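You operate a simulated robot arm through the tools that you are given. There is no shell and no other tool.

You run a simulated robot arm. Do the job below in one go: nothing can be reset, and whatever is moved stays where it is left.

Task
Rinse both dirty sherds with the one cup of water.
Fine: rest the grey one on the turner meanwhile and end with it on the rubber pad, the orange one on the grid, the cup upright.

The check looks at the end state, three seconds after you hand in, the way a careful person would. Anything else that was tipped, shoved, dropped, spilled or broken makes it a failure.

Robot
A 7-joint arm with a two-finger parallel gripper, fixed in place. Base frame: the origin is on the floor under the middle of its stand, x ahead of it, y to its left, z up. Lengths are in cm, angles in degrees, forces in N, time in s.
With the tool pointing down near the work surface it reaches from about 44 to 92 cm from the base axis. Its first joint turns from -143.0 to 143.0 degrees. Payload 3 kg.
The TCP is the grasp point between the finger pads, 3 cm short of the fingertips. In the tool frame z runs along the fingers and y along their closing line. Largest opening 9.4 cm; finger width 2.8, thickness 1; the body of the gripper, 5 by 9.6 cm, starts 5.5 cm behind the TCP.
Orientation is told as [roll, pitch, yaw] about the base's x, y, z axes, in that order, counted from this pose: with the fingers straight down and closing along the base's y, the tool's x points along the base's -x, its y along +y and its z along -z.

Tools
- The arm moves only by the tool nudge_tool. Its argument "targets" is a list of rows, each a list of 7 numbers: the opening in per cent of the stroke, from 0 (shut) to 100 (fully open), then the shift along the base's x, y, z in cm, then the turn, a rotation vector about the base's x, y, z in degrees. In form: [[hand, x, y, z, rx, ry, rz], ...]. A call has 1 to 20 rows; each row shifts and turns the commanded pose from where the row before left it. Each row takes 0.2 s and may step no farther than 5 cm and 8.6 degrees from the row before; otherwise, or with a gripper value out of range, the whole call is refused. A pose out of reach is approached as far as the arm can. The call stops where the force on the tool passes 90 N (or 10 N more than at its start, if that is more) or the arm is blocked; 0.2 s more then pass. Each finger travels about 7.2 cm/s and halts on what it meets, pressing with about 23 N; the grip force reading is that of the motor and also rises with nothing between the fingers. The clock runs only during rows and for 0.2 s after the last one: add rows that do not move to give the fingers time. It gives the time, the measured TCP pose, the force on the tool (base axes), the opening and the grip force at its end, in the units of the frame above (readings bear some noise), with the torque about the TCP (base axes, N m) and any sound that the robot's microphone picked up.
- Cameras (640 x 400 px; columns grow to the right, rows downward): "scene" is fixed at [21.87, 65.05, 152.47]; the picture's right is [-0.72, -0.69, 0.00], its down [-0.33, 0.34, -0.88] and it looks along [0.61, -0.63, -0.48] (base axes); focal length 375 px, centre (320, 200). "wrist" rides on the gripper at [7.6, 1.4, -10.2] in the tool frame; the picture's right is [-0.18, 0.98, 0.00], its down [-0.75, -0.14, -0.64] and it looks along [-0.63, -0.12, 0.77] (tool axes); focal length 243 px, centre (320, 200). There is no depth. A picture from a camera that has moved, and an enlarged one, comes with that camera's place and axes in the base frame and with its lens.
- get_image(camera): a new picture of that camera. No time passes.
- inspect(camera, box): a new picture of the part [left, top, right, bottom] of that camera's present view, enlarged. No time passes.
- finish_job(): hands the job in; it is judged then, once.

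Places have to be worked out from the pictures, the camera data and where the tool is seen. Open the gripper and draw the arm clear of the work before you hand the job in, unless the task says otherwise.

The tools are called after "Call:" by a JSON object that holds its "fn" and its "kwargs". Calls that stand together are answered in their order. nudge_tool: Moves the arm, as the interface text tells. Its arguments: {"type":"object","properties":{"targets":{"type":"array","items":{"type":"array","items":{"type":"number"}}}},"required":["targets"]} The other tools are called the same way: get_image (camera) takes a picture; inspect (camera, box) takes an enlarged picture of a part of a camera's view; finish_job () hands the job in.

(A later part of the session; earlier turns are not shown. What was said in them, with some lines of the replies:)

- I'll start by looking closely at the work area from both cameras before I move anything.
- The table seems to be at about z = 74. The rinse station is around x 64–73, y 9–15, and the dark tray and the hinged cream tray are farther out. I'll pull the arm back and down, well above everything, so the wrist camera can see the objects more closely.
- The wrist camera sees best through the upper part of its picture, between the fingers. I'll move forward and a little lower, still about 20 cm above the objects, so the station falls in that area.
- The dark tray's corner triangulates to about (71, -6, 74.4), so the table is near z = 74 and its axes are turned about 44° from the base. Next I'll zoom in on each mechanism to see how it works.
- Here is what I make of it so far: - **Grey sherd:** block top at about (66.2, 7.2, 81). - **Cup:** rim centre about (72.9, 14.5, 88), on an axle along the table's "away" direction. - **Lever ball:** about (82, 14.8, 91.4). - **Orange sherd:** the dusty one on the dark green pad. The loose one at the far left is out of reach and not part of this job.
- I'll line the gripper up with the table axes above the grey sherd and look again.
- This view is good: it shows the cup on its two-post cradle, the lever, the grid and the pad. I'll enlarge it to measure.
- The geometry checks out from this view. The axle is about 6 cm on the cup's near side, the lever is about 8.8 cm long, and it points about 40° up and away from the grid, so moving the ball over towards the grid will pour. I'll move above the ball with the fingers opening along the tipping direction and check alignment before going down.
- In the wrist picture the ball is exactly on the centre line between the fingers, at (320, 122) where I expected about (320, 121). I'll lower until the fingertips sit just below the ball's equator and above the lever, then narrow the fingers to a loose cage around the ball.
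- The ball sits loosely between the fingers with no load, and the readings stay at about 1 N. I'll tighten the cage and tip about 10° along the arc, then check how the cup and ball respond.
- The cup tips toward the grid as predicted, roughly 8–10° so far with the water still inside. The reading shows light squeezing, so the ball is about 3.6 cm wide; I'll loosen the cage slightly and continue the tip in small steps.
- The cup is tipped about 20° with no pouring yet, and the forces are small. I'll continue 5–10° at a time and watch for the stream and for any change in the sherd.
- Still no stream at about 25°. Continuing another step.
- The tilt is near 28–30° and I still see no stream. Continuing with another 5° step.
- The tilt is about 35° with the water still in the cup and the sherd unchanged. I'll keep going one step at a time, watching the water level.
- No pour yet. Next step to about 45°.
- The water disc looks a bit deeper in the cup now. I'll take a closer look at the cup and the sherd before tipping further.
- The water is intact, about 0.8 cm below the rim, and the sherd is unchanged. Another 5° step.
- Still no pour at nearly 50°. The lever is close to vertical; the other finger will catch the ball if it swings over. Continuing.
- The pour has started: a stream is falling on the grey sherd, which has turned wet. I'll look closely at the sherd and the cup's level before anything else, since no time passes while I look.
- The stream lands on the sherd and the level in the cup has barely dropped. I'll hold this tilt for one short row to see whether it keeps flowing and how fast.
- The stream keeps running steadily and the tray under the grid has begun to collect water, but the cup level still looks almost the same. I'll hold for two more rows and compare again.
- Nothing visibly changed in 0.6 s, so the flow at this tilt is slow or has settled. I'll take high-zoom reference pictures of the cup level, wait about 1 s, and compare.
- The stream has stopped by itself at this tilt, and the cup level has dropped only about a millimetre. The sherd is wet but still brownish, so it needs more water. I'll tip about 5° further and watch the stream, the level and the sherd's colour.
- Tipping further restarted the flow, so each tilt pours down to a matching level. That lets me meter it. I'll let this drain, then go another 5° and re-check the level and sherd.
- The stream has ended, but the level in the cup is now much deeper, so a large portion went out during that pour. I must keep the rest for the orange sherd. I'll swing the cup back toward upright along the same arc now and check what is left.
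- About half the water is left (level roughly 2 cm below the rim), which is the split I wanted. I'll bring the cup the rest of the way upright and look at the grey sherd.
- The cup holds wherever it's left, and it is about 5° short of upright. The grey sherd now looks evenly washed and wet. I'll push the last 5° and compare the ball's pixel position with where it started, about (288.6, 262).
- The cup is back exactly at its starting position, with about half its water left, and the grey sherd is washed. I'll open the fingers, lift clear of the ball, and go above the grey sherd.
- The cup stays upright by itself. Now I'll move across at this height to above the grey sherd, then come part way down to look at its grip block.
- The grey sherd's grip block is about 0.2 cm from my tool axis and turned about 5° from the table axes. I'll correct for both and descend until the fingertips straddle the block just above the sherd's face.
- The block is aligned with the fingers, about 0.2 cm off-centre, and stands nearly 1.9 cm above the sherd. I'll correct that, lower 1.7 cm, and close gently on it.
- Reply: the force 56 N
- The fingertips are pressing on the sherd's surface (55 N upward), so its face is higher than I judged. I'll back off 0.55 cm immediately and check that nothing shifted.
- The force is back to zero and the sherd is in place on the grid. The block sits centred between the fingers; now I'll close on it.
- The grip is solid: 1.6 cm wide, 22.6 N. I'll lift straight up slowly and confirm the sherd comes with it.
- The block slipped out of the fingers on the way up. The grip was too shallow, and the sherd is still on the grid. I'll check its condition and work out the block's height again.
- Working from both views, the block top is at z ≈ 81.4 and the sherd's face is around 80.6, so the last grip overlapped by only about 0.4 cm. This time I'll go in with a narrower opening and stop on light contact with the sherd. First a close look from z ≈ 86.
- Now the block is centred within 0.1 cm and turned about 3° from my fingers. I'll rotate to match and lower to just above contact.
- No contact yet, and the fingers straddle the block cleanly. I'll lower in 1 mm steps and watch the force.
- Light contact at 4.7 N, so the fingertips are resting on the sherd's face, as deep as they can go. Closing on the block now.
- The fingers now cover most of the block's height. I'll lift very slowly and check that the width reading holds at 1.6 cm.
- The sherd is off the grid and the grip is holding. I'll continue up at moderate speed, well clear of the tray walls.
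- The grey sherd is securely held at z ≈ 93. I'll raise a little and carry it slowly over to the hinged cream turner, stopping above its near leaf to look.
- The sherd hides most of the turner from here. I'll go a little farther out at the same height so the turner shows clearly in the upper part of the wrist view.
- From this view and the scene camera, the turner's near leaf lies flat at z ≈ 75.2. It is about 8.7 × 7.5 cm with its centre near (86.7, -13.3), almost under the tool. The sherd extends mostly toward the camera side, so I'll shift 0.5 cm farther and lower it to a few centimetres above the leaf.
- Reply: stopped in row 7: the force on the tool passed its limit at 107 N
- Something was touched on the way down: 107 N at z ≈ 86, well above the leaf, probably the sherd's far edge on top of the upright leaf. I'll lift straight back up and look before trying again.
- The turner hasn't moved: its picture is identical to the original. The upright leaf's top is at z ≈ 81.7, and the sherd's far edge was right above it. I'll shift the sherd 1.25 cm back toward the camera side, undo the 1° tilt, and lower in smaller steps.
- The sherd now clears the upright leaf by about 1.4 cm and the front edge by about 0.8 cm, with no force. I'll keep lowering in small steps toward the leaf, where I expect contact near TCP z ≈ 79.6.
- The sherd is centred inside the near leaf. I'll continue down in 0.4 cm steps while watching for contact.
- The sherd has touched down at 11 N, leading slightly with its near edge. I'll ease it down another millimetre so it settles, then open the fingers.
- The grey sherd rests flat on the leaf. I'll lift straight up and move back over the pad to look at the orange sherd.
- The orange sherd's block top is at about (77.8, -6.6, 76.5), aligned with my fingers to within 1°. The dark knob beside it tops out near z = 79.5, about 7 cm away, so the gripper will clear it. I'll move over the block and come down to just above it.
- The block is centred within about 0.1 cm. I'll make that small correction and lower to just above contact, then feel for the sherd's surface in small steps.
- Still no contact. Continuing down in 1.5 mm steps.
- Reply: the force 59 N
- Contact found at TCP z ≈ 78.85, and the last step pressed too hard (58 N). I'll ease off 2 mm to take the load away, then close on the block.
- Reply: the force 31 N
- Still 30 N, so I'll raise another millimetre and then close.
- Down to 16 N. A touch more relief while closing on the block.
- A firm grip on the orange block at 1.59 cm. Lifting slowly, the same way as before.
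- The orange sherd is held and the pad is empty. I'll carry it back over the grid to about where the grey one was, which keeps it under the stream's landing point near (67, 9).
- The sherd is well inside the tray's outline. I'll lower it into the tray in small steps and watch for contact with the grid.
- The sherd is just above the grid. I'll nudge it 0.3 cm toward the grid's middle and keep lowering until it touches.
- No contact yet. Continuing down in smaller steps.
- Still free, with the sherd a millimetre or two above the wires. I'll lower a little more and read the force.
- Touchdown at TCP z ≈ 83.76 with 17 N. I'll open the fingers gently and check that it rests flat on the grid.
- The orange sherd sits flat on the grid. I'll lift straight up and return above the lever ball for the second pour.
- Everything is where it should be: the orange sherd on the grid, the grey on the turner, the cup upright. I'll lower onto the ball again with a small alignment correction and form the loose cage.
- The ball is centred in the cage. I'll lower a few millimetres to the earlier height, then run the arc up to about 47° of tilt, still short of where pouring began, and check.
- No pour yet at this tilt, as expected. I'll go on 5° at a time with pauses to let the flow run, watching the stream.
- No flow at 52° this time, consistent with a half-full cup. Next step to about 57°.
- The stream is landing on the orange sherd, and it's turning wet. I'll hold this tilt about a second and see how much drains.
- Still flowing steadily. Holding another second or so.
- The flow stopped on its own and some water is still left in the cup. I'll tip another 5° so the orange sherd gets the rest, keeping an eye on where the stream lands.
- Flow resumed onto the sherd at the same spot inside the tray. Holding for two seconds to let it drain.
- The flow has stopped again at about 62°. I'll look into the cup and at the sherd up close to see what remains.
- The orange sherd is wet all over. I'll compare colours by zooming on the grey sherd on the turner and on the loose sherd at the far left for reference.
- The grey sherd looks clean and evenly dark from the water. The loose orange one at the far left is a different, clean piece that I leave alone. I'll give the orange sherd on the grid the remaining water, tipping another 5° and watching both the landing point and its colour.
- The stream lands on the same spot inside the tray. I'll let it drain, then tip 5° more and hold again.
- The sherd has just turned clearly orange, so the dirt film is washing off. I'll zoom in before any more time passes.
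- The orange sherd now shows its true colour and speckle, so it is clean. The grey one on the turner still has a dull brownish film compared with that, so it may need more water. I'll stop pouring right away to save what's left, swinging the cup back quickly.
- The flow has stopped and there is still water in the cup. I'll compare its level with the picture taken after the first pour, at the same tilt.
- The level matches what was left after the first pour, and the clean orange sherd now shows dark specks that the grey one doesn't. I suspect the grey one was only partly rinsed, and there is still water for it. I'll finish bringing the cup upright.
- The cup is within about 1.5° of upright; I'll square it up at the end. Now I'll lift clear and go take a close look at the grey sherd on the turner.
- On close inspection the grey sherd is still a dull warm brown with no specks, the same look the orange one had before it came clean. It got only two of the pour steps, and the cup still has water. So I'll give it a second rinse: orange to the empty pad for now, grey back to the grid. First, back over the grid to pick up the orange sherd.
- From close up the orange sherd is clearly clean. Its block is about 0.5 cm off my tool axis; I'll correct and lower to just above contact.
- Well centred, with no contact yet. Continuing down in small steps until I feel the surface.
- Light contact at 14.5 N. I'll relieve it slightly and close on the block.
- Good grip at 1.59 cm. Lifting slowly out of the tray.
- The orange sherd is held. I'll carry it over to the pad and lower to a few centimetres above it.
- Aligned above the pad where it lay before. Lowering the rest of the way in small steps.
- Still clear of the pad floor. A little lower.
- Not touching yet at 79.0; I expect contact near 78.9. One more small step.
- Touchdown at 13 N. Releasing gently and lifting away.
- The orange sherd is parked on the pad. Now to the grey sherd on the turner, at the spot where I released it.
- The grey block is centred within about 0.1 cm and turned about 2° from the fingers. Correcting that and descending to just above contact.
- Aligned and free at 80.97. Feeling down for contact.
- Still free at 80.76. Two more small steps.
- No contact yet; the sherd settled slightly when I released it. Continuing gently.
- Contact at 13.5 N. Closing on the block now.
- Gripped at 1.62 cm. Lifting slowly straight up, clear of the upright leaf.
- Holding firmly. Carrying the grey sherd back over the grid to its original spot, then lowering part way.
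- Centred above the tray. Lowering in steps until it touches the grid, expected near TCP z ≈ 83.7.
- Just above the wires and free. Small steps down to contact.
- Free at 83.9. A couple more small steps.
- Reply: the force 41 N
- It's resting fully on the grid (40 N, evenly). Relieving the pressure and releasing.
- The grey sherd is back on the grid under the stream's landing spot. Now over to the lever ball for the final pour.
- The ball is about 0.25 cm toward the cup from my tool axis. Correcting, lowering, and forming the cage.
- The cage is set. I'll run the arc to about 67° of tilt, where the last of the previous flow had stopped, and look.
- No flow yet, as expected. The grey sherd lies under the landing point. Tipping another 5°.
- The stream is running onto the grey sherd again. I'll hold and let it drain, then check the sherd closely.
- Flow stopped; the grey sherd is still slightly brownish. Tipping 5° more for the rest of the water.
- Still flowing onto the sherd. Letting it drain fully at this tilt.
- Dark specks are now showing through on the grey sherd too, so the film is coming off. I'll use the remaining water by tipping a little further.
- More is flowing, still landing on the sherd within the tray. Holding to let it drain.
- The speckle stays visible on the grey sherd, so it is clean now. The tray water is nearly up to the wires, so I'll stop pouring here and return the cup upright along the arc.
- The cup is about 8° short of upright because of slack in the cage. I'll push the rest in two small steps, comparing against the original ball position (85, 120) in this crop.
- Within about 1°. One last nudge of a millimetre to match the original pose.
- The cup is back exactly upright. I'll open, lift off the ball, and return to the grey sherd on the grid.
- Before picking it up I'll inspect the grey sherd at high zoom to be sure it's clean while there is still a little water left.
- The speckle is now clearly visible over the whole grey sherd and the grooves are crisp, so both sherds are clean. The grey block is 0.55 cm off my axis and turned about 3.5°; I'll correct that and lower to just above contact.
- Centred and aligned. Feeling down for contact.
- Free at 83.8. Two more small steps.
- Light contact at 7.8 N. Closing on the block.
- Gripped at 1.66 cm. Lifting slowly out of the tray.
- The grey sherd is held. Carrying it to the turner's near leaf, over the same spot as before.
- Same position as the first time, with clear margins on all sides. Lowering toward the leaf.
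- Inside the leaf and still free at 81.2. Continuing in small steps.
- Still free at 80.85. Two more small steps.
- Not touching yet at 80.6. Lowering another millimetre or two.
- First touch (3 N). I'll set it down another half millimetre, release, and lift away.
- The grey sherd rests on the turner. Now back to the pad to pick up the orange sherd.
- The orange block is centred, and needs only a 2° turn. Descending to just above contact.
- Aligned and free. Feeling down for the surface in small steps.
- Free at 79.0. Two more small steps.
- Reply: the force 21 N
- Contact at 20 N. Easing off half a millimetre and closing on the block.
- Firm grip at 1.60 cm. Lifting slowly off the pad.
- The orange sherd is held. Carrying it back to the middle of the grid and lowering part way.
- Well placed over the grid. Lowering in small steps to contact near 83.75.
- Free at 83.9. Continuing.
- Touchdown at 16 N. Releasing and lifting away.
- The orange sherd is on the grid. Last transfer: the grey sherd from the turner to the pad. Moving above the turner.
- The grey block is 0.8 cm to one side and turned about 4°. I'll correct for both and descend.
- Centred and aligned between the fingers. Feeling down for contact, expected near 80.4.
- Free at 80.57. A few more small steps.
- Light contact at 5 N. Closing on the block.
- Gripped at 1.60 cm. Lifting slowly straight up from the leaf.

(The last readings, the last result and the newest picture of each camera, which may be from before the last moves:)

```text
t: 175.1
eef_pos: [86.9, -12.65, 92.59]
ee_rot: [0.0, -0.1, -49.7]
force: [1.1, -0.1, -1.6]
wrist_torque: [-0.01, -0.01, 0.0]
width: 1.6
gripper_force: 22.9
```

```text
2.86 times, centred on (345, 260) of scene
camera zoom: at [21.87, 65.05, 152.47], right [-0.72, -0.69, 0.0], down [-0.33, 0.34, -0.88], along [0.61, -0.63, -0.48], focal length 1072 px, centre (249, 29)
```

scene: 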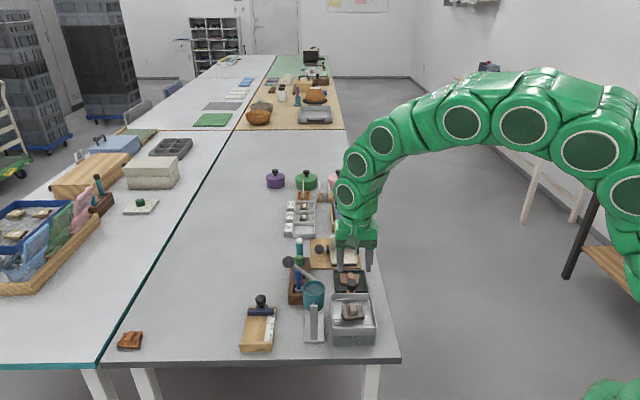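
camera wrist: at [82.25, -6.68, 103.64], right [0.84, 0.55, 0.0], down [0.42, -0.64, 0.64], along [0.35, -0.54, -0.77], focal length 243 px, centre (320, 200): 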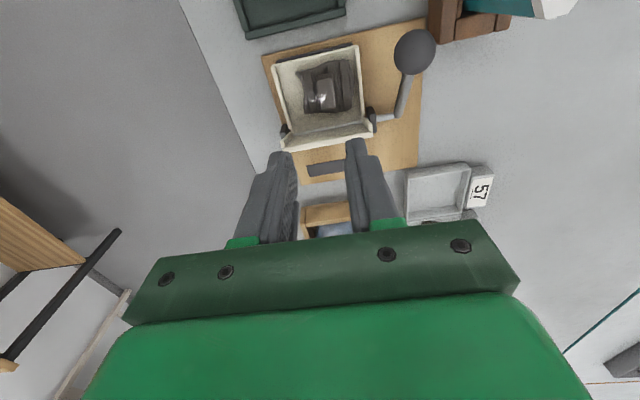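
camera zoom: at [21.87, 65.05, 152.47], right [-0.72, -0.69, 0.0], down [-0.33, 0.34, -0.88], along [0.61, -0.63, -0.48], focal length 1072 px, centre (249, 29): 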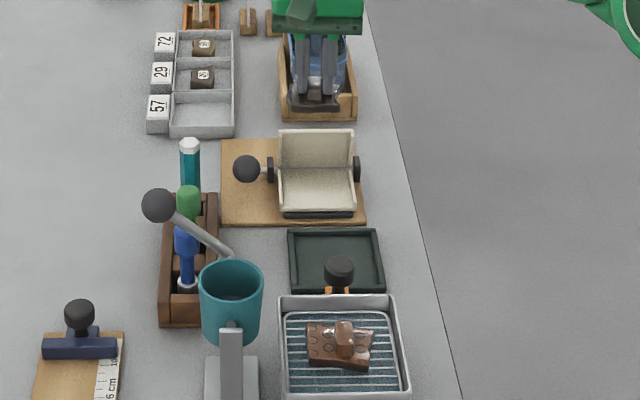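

The turner is undisturbed and the grey sherd is held. Carrying it over the pad, turning it square with the pad, and lowering part way.

Call:
{"fn": "nudge_tool", "kwargs": {"targets": [[3, -0.8, 0.5, 0.8, 0, 0, 0.9], [3, -1.7, 1.1, 0.4, 0, 0, 0.9], [3, -2.2, 1.45, 0, 0, 0, 0.9], [3, -2.2, 1.45, 0, 0, 0, 0.9], [3, -1.95, 1.3, 0, 0, 0, 0], [3, 0, 0, -2, 0, 0, 0], [3, 0, 0, -2.5, 0, 0, 0], [3, 0, 0, -2.5, 0, 0, 0], [3, 0, 0, -2.2, 0, 0, 0], [3, 0, 0, -1.2, 0, 0, 0], [3, 0, 0, 0, 0, 0, 0]]}}

Call:
{"fn": "inspect", "kwargs": {"camera": "wrist", "box": [230, 30, 410, 210]}}

Call:
{"fn": "inspect", "kwargs": {"camera": "scene", "box": [315, 245, 387, 305]}}

```text
t: 177.5
eef_pos: [78.04, -6.83, 83.49]
ee_rot: [-0.1, -0.2, -46.1]
force: [0.3, 0.0, -1.2]
wrist_torque: [-0.01, 0.0, -0.01]
width: 1.6
gripper_force: 23.2
```

```text
2.22 times, centred on (320, 120) of wrist
camera zoom: at [73.76, -0.27, 93.98], right [0.84, 0.55, 0.0], down [0.42, -0.64, 0.64], along [0.35, -0.54, -0.77], focal length 539 px, centre (320, 378)
```

zoom: 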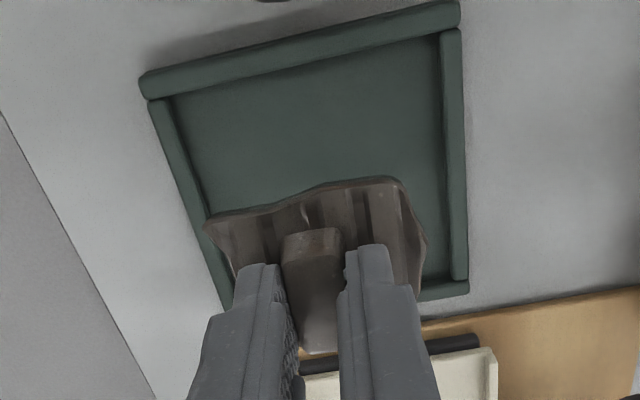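

```text
6.67 times, centred on (351, 275) of scene
camera zoom: at [21.87, 65.05, 152.47], right [-0.72, -0.69, 0.0], down [-0.33, 0.34, -0.88], along [0.61, -0.63, -0.48], focal length 2502 px, centre (113, -300)
```

zoom: 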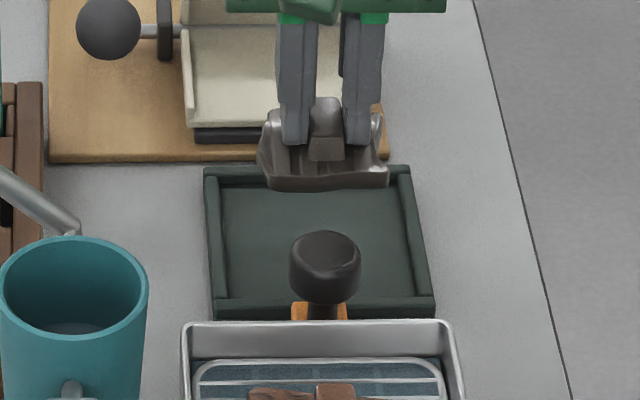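

The sherd is over the pad but slightly toward one wall. I'll shift half a centimetre to centre it and lower on in steps.

Call:
{"fn": "nudge_tool", "kwargs": {"targets": [[3, 0.08, 0.48, -0.6, 0, 0, 0], [3, 0, 0, -1, 0, 0, 0], [3, 0, 0, -1, 0, 0, 0], [3, 0, 0, -0.8, 0, 0, 0], [3, 0, 0, -0.4, 0, 0, 0], [3, 0, 0, 0, 0, 0, 0]]}}

Call:
{"fn": "inspect", "kwargs": {"camera": "wrist", "box": [230, 30, 410, 210]}}

Call:
{"fn": "inspect", "kwargs": {"camera": "scene", "box": [315, 245, 387, 305]}}

```text
t: 178.9
eef_pos: [78.08, -6.35, 79.7]
ee_rot: [-0.1, 0.1, -46.1]
force: [-0.1, 0.1, -1.0]
wrist_torque: [0.01, -0.01, 0.01]
width: 1.64
gripper_force: 22.9
```

```text
2.22 times, centred on (320, 120) of wrist
camera zoom: at [73.85, 0.25, 90.11], right [0.84, 0.55, 0.0], down [0.42, -0.64, 0.64], along [0.35, -0.54, -0.77], focal length 539 px, centre (320, 378)
```

zoom: 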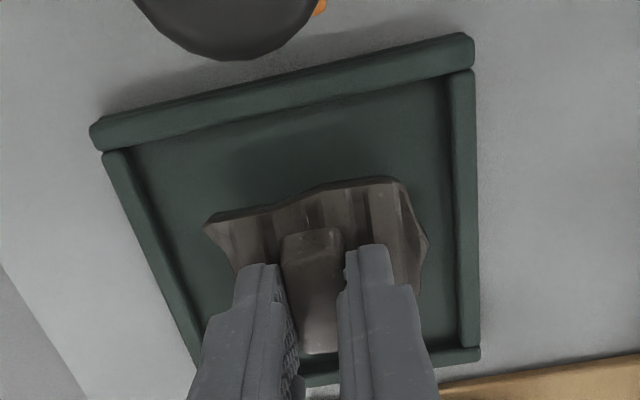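

```text
6.67 times, centred on (351, 275) of scene
camera zoom: at [21.87, 65.05, 152.47], right [-0.72, -0.69, 0.0], down [-0.33, 0.34, -0.88], along [0.61, -0.63, -0.48], focal length 2502 px, centre (113, -300)
```

zoom: 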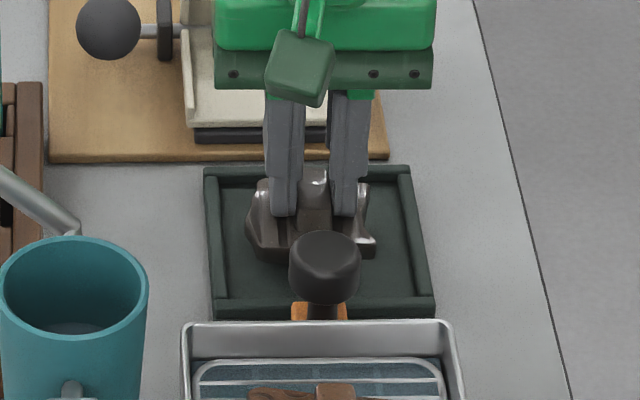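

Centred within the pad with room on all sides. Lowering the last centimetre in small steps.

Call:
{"fn": "nudge_tool", "kwargs": {"targets": [[3, 0, 0, -0.3, 0, 0, 0], [3, 0, 0, -0.2, 0, 0, 0], [3, 0, 0, 0, 0, 0, 0]]}}

Call:
{"fn": "nudge_tool", "kwargs": {"targets": [[3, 0, 0, -0.15, 0, 0, 0], [3, 0, 0, 0, 0, 0, 0]]}}

```text
t: 179.7
eef_pos: [78.09, -6.37, 79.22]
ee_rot: [-0.1, 0.0, -46.0]
force: [0.4, -0.2, 0.2]
wrist_torque: [0.0, -0.01, 0.01]
width: 1.61
gripper_force: 23.0
```

```text
t: 180.3
eef_pos: [78.21, -6.4, 79.14]
ee_rot: [-0.1, 0.0, -46.1]
force: [0.2, 0.5, 0.2]
wrist_torque: [0.03, -0.01, 0.02]
width: 1.58
gripper_force: 23.1
```

Free at 79.1. Continuing.

Call:
{"fn": "nudge_tool", "kwargs": {"targets": [[3, 0, 0, -0.12, 0, 0, 0], [3, 0, 0, 0, 0, 0, 0]]}}

Call:
{"fn": "nudge_tool", "kwargs": {"targets": [[3, 0, 0, -0.1, 0, 0, 0], [3, 0, 0, 0, 0, 0, 0]]}}

```text
t: 180.9
eef_pos: [78.17, -6.48, 78.96]
ee_rot: [-0.1, 0.0, -46.1]
force: [-0.9, -0.4, -0.1]
wrist_torque: [0.03, -0.04, -0.01]
width: 1.61
gripper_force: 23.4
```

```text
t: 181.5
eef_pos: [78.09, -6.45, 78.83]
ee_rot: [-0.1, -0.1, -46.2]
force: [-0.8, -0.2, 6.3]
wrist_torque: [0.0, -0.12, 0.01]
width: 1.61
gripper_force: 22.6
```

Touchdown at 6 N. Setting it down another half millimetre, then releasing and lifting straight up.

Call:
{"fn": "nudge_tool", "kwargs": {"targets": [[3, 0, 0, -0.05, 0, 0, 0], [20, 0, 0, 0.05, 0, 0, 0], [32, 0, 0, 0.1, 0, 0, 0], [34, 0, 0, 0.3, 0, 0, 0], [34, 0, 0, 1.5, 0, 0, 0], [34, 0, 0, 3.5, 0, 0, 0], [34, 0, 0, 4.5, 0, 0, 0], [34, 0, 0, 4.5, 0, 0, 0], [60, 0, 0, 4.5, 0, 0, 0], [80, 0, 0, 4, 0, 0, 0]]}}

Call:
{"fn": "get_image", "kwargs": {"camera": "scene"}}

Call:
{"fn": "get_image", "kwargs": {"camera": "wrist"}}

Call:
{"fn": "inspect", "kwargs": {"camera": "scene", "box": [270, 220, 400, 350]}}

```text
t: 183.7
eef_pos: [78.16, -6.29, 101.54]
ee_rot: [-0.1, 0.0, -46.1]
force: [1.1, 0.1, -0.1]
wrist_torque: [0.03, -0.02, 0.01]
width: 7.53
gripper_force: 0.0
```

```text
taken
```

scene: 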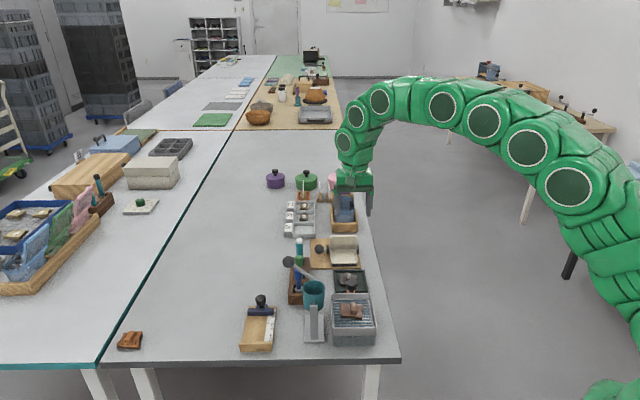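

```text
taken
camera wrist: at [73.85, 0.36, 111.86], right [0.84, 0.55, 0.0], down [0.42, -0.64, 0.64], along [0.35, -0.54, -0.77], focal length 243 px, centre (320, 200)
```

wrist: 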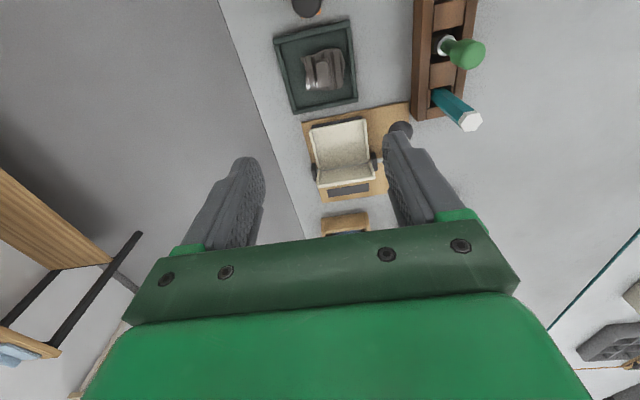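

```text
3.08 times, centred on (335, 285) of scene
camera zoom: at [21.87, 65.05, 152.47], right [-0.72, -0.69, 0.0], down [-0.33, 0.34, -0.88], along [0.61, -0.63, -0.48], focal length 1155 px, centre (274, -62)
```

zoom: 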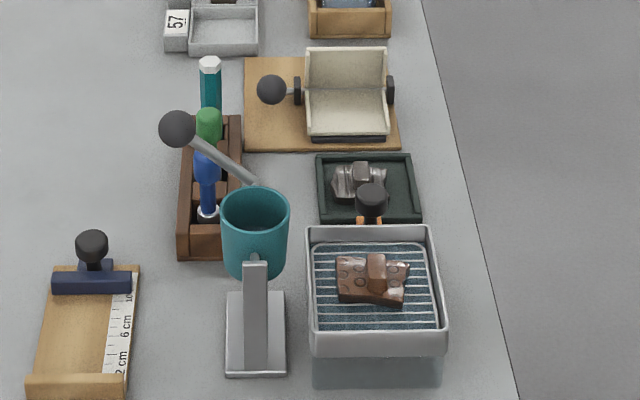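

Everything is in place: grey on the pad, orange on the grid, cup upright, turner empty and unchanged. I'll draw the arm up and back, clear of the work, then do a last close check.

Call:
{"fn": "nudge_tool", "kwargs": {"targets": [[100, 0, 0, 4, 0, 0, 0], [100, -2, 0, 4, 0, 0, 7.7], [100, -3.5, 0, 3, 0, 0, 7.7], [100, -3.5, 0, 2, 0, 0, 7.7], [100, -3.5, 0, 1, 0, 0, 7.7], [100, -2, 0, 0, 0, 0, 7.7], [100, 0, 0, 0, 0, 0, 7.5]]}}

Call:
{"fn": "inspect", "kwargs": {"camera": "scene", "box": [310, 255, 390, 355]}}

Call:
{"fn": "inspect", "kwargs": {"camera": "scene", "box": [280, 250, 344, 290]}}

Call:
{"fn": "inspect", "kwargs": {"camera": "scene", "box": [328, 265, 372, 295]}}

Call:
{"fn": "inspect", "kwargs": {"camera": "scene", "box": [80, 160, 400, 360]}}

```text
t: 185.3
eef_pos: [63.66, -6.17, 115.76]
ee_rot: [0.0, 0.0, 0.0]
force: [-0.2, -0.1, 0.7]
wrist_torque: [-0.04, 0.0, -0.01]
width: 9.37
gripper_force: 0.0
```

```text
4.00 times, centred on (350, 305) of scene
camera zoom: at [21.87, 65.05, 152.47], right [-0.72, -0.69, 0.0], down [-0.33, 0.34, -0.88], along [0.61, -0.63, -0.48], focal length 1501 px, centre (200, -220)
```

zoom: 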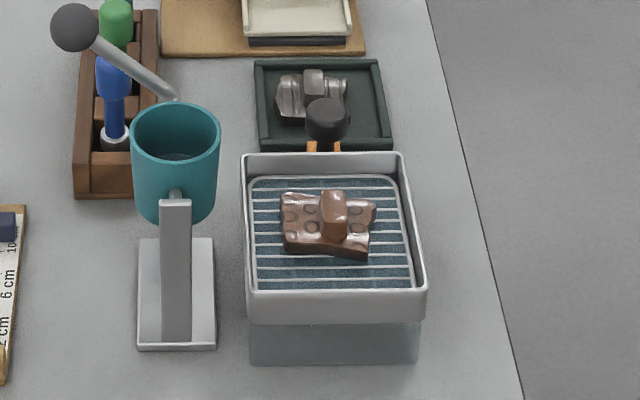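

```text
10.00 times, centred on (312, 270) of scene
camera zoom: at [21.87, 65.05, 152.47], right [-0.72, -0.69, 0.0], down [-0.33, 0.34, -0.88], along [0.61, -0.63, -0.48], focal length 3752 px, centre (400, -500)
```

zoom: 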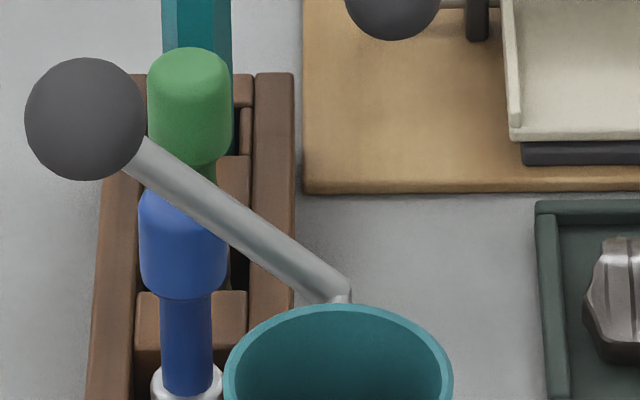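

```text
13.33 times, centred on (350, 280) of scene
camera zoom: at [21.87, 65.05, 152.47], right [-0.72, -0.69, 0.0], down [-0.33, 0.34, -0.88], along [0.61, -0.63, -0.48], focal length 5003 px, centre (-80, -867)
```

zoom: 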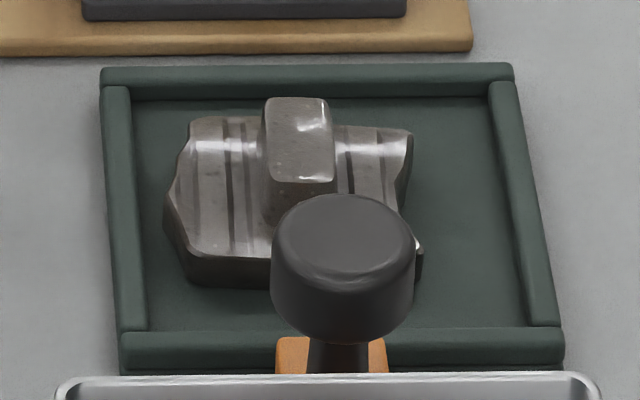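

```text
2.00 times, centred on (240, 260) of scene
camera zoom: at [21.87, 65.05, 152.47], right [-0.72, -0.69, 0.0], down [-0.33, 0.34, -0.88], along [0.61, -0.63, -0.48], focal length 750 px, centre (480, 80)
```

zoom: 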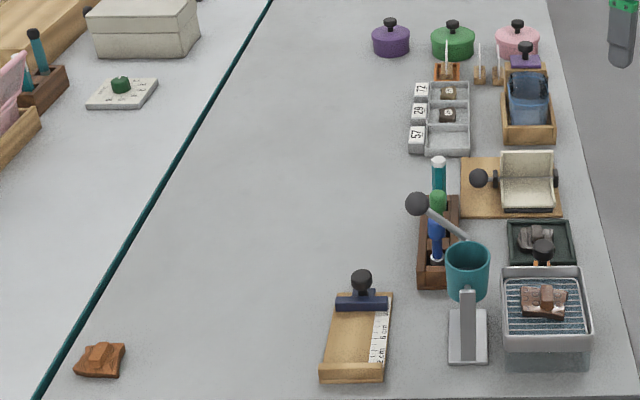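

The final check is good: the grey sherd is clean with visible speckle and sits flat on the rubber pad. The clean orange sherd is on the grid and the cup is exactly upright. Nothing else has moved, I see no water on the table, and the arm is clear with the gripper open. Handing in.

Call:
{"fn": "finish_job", "kwargs": {}}

```text
The job is handed in.
```

Both sherds are rinsed with the one cup of water, and I've handed the job in. The grey one is on the rubber pad, the orange one is on the grid, and the cup is back upright with a little water left. The result of the check hasn't come back.

- **Second rinse for the grey one:** after the first pour it still had a brownish film. Once the orange one was clean, I put the grey one back on the grid for more water. The orange one waited on the pad meanwhile and went back to the grid afterwards.
- **Firm contacts:** the fingertips pressed the sherds at up to about 58 N while I felt for the grip. The grey one also bumped the top edge of the turner once, at about 107 N. I saw no damage to the sherds, and the turner looked unmoved.
- **Grip slip:** the grey one slipped out of the fingers on my first try at lifting it, and stayed on the grid.

I saw no spills, and nothing else looked moved. The tray now holds the used water, nearly up to the grid wires.
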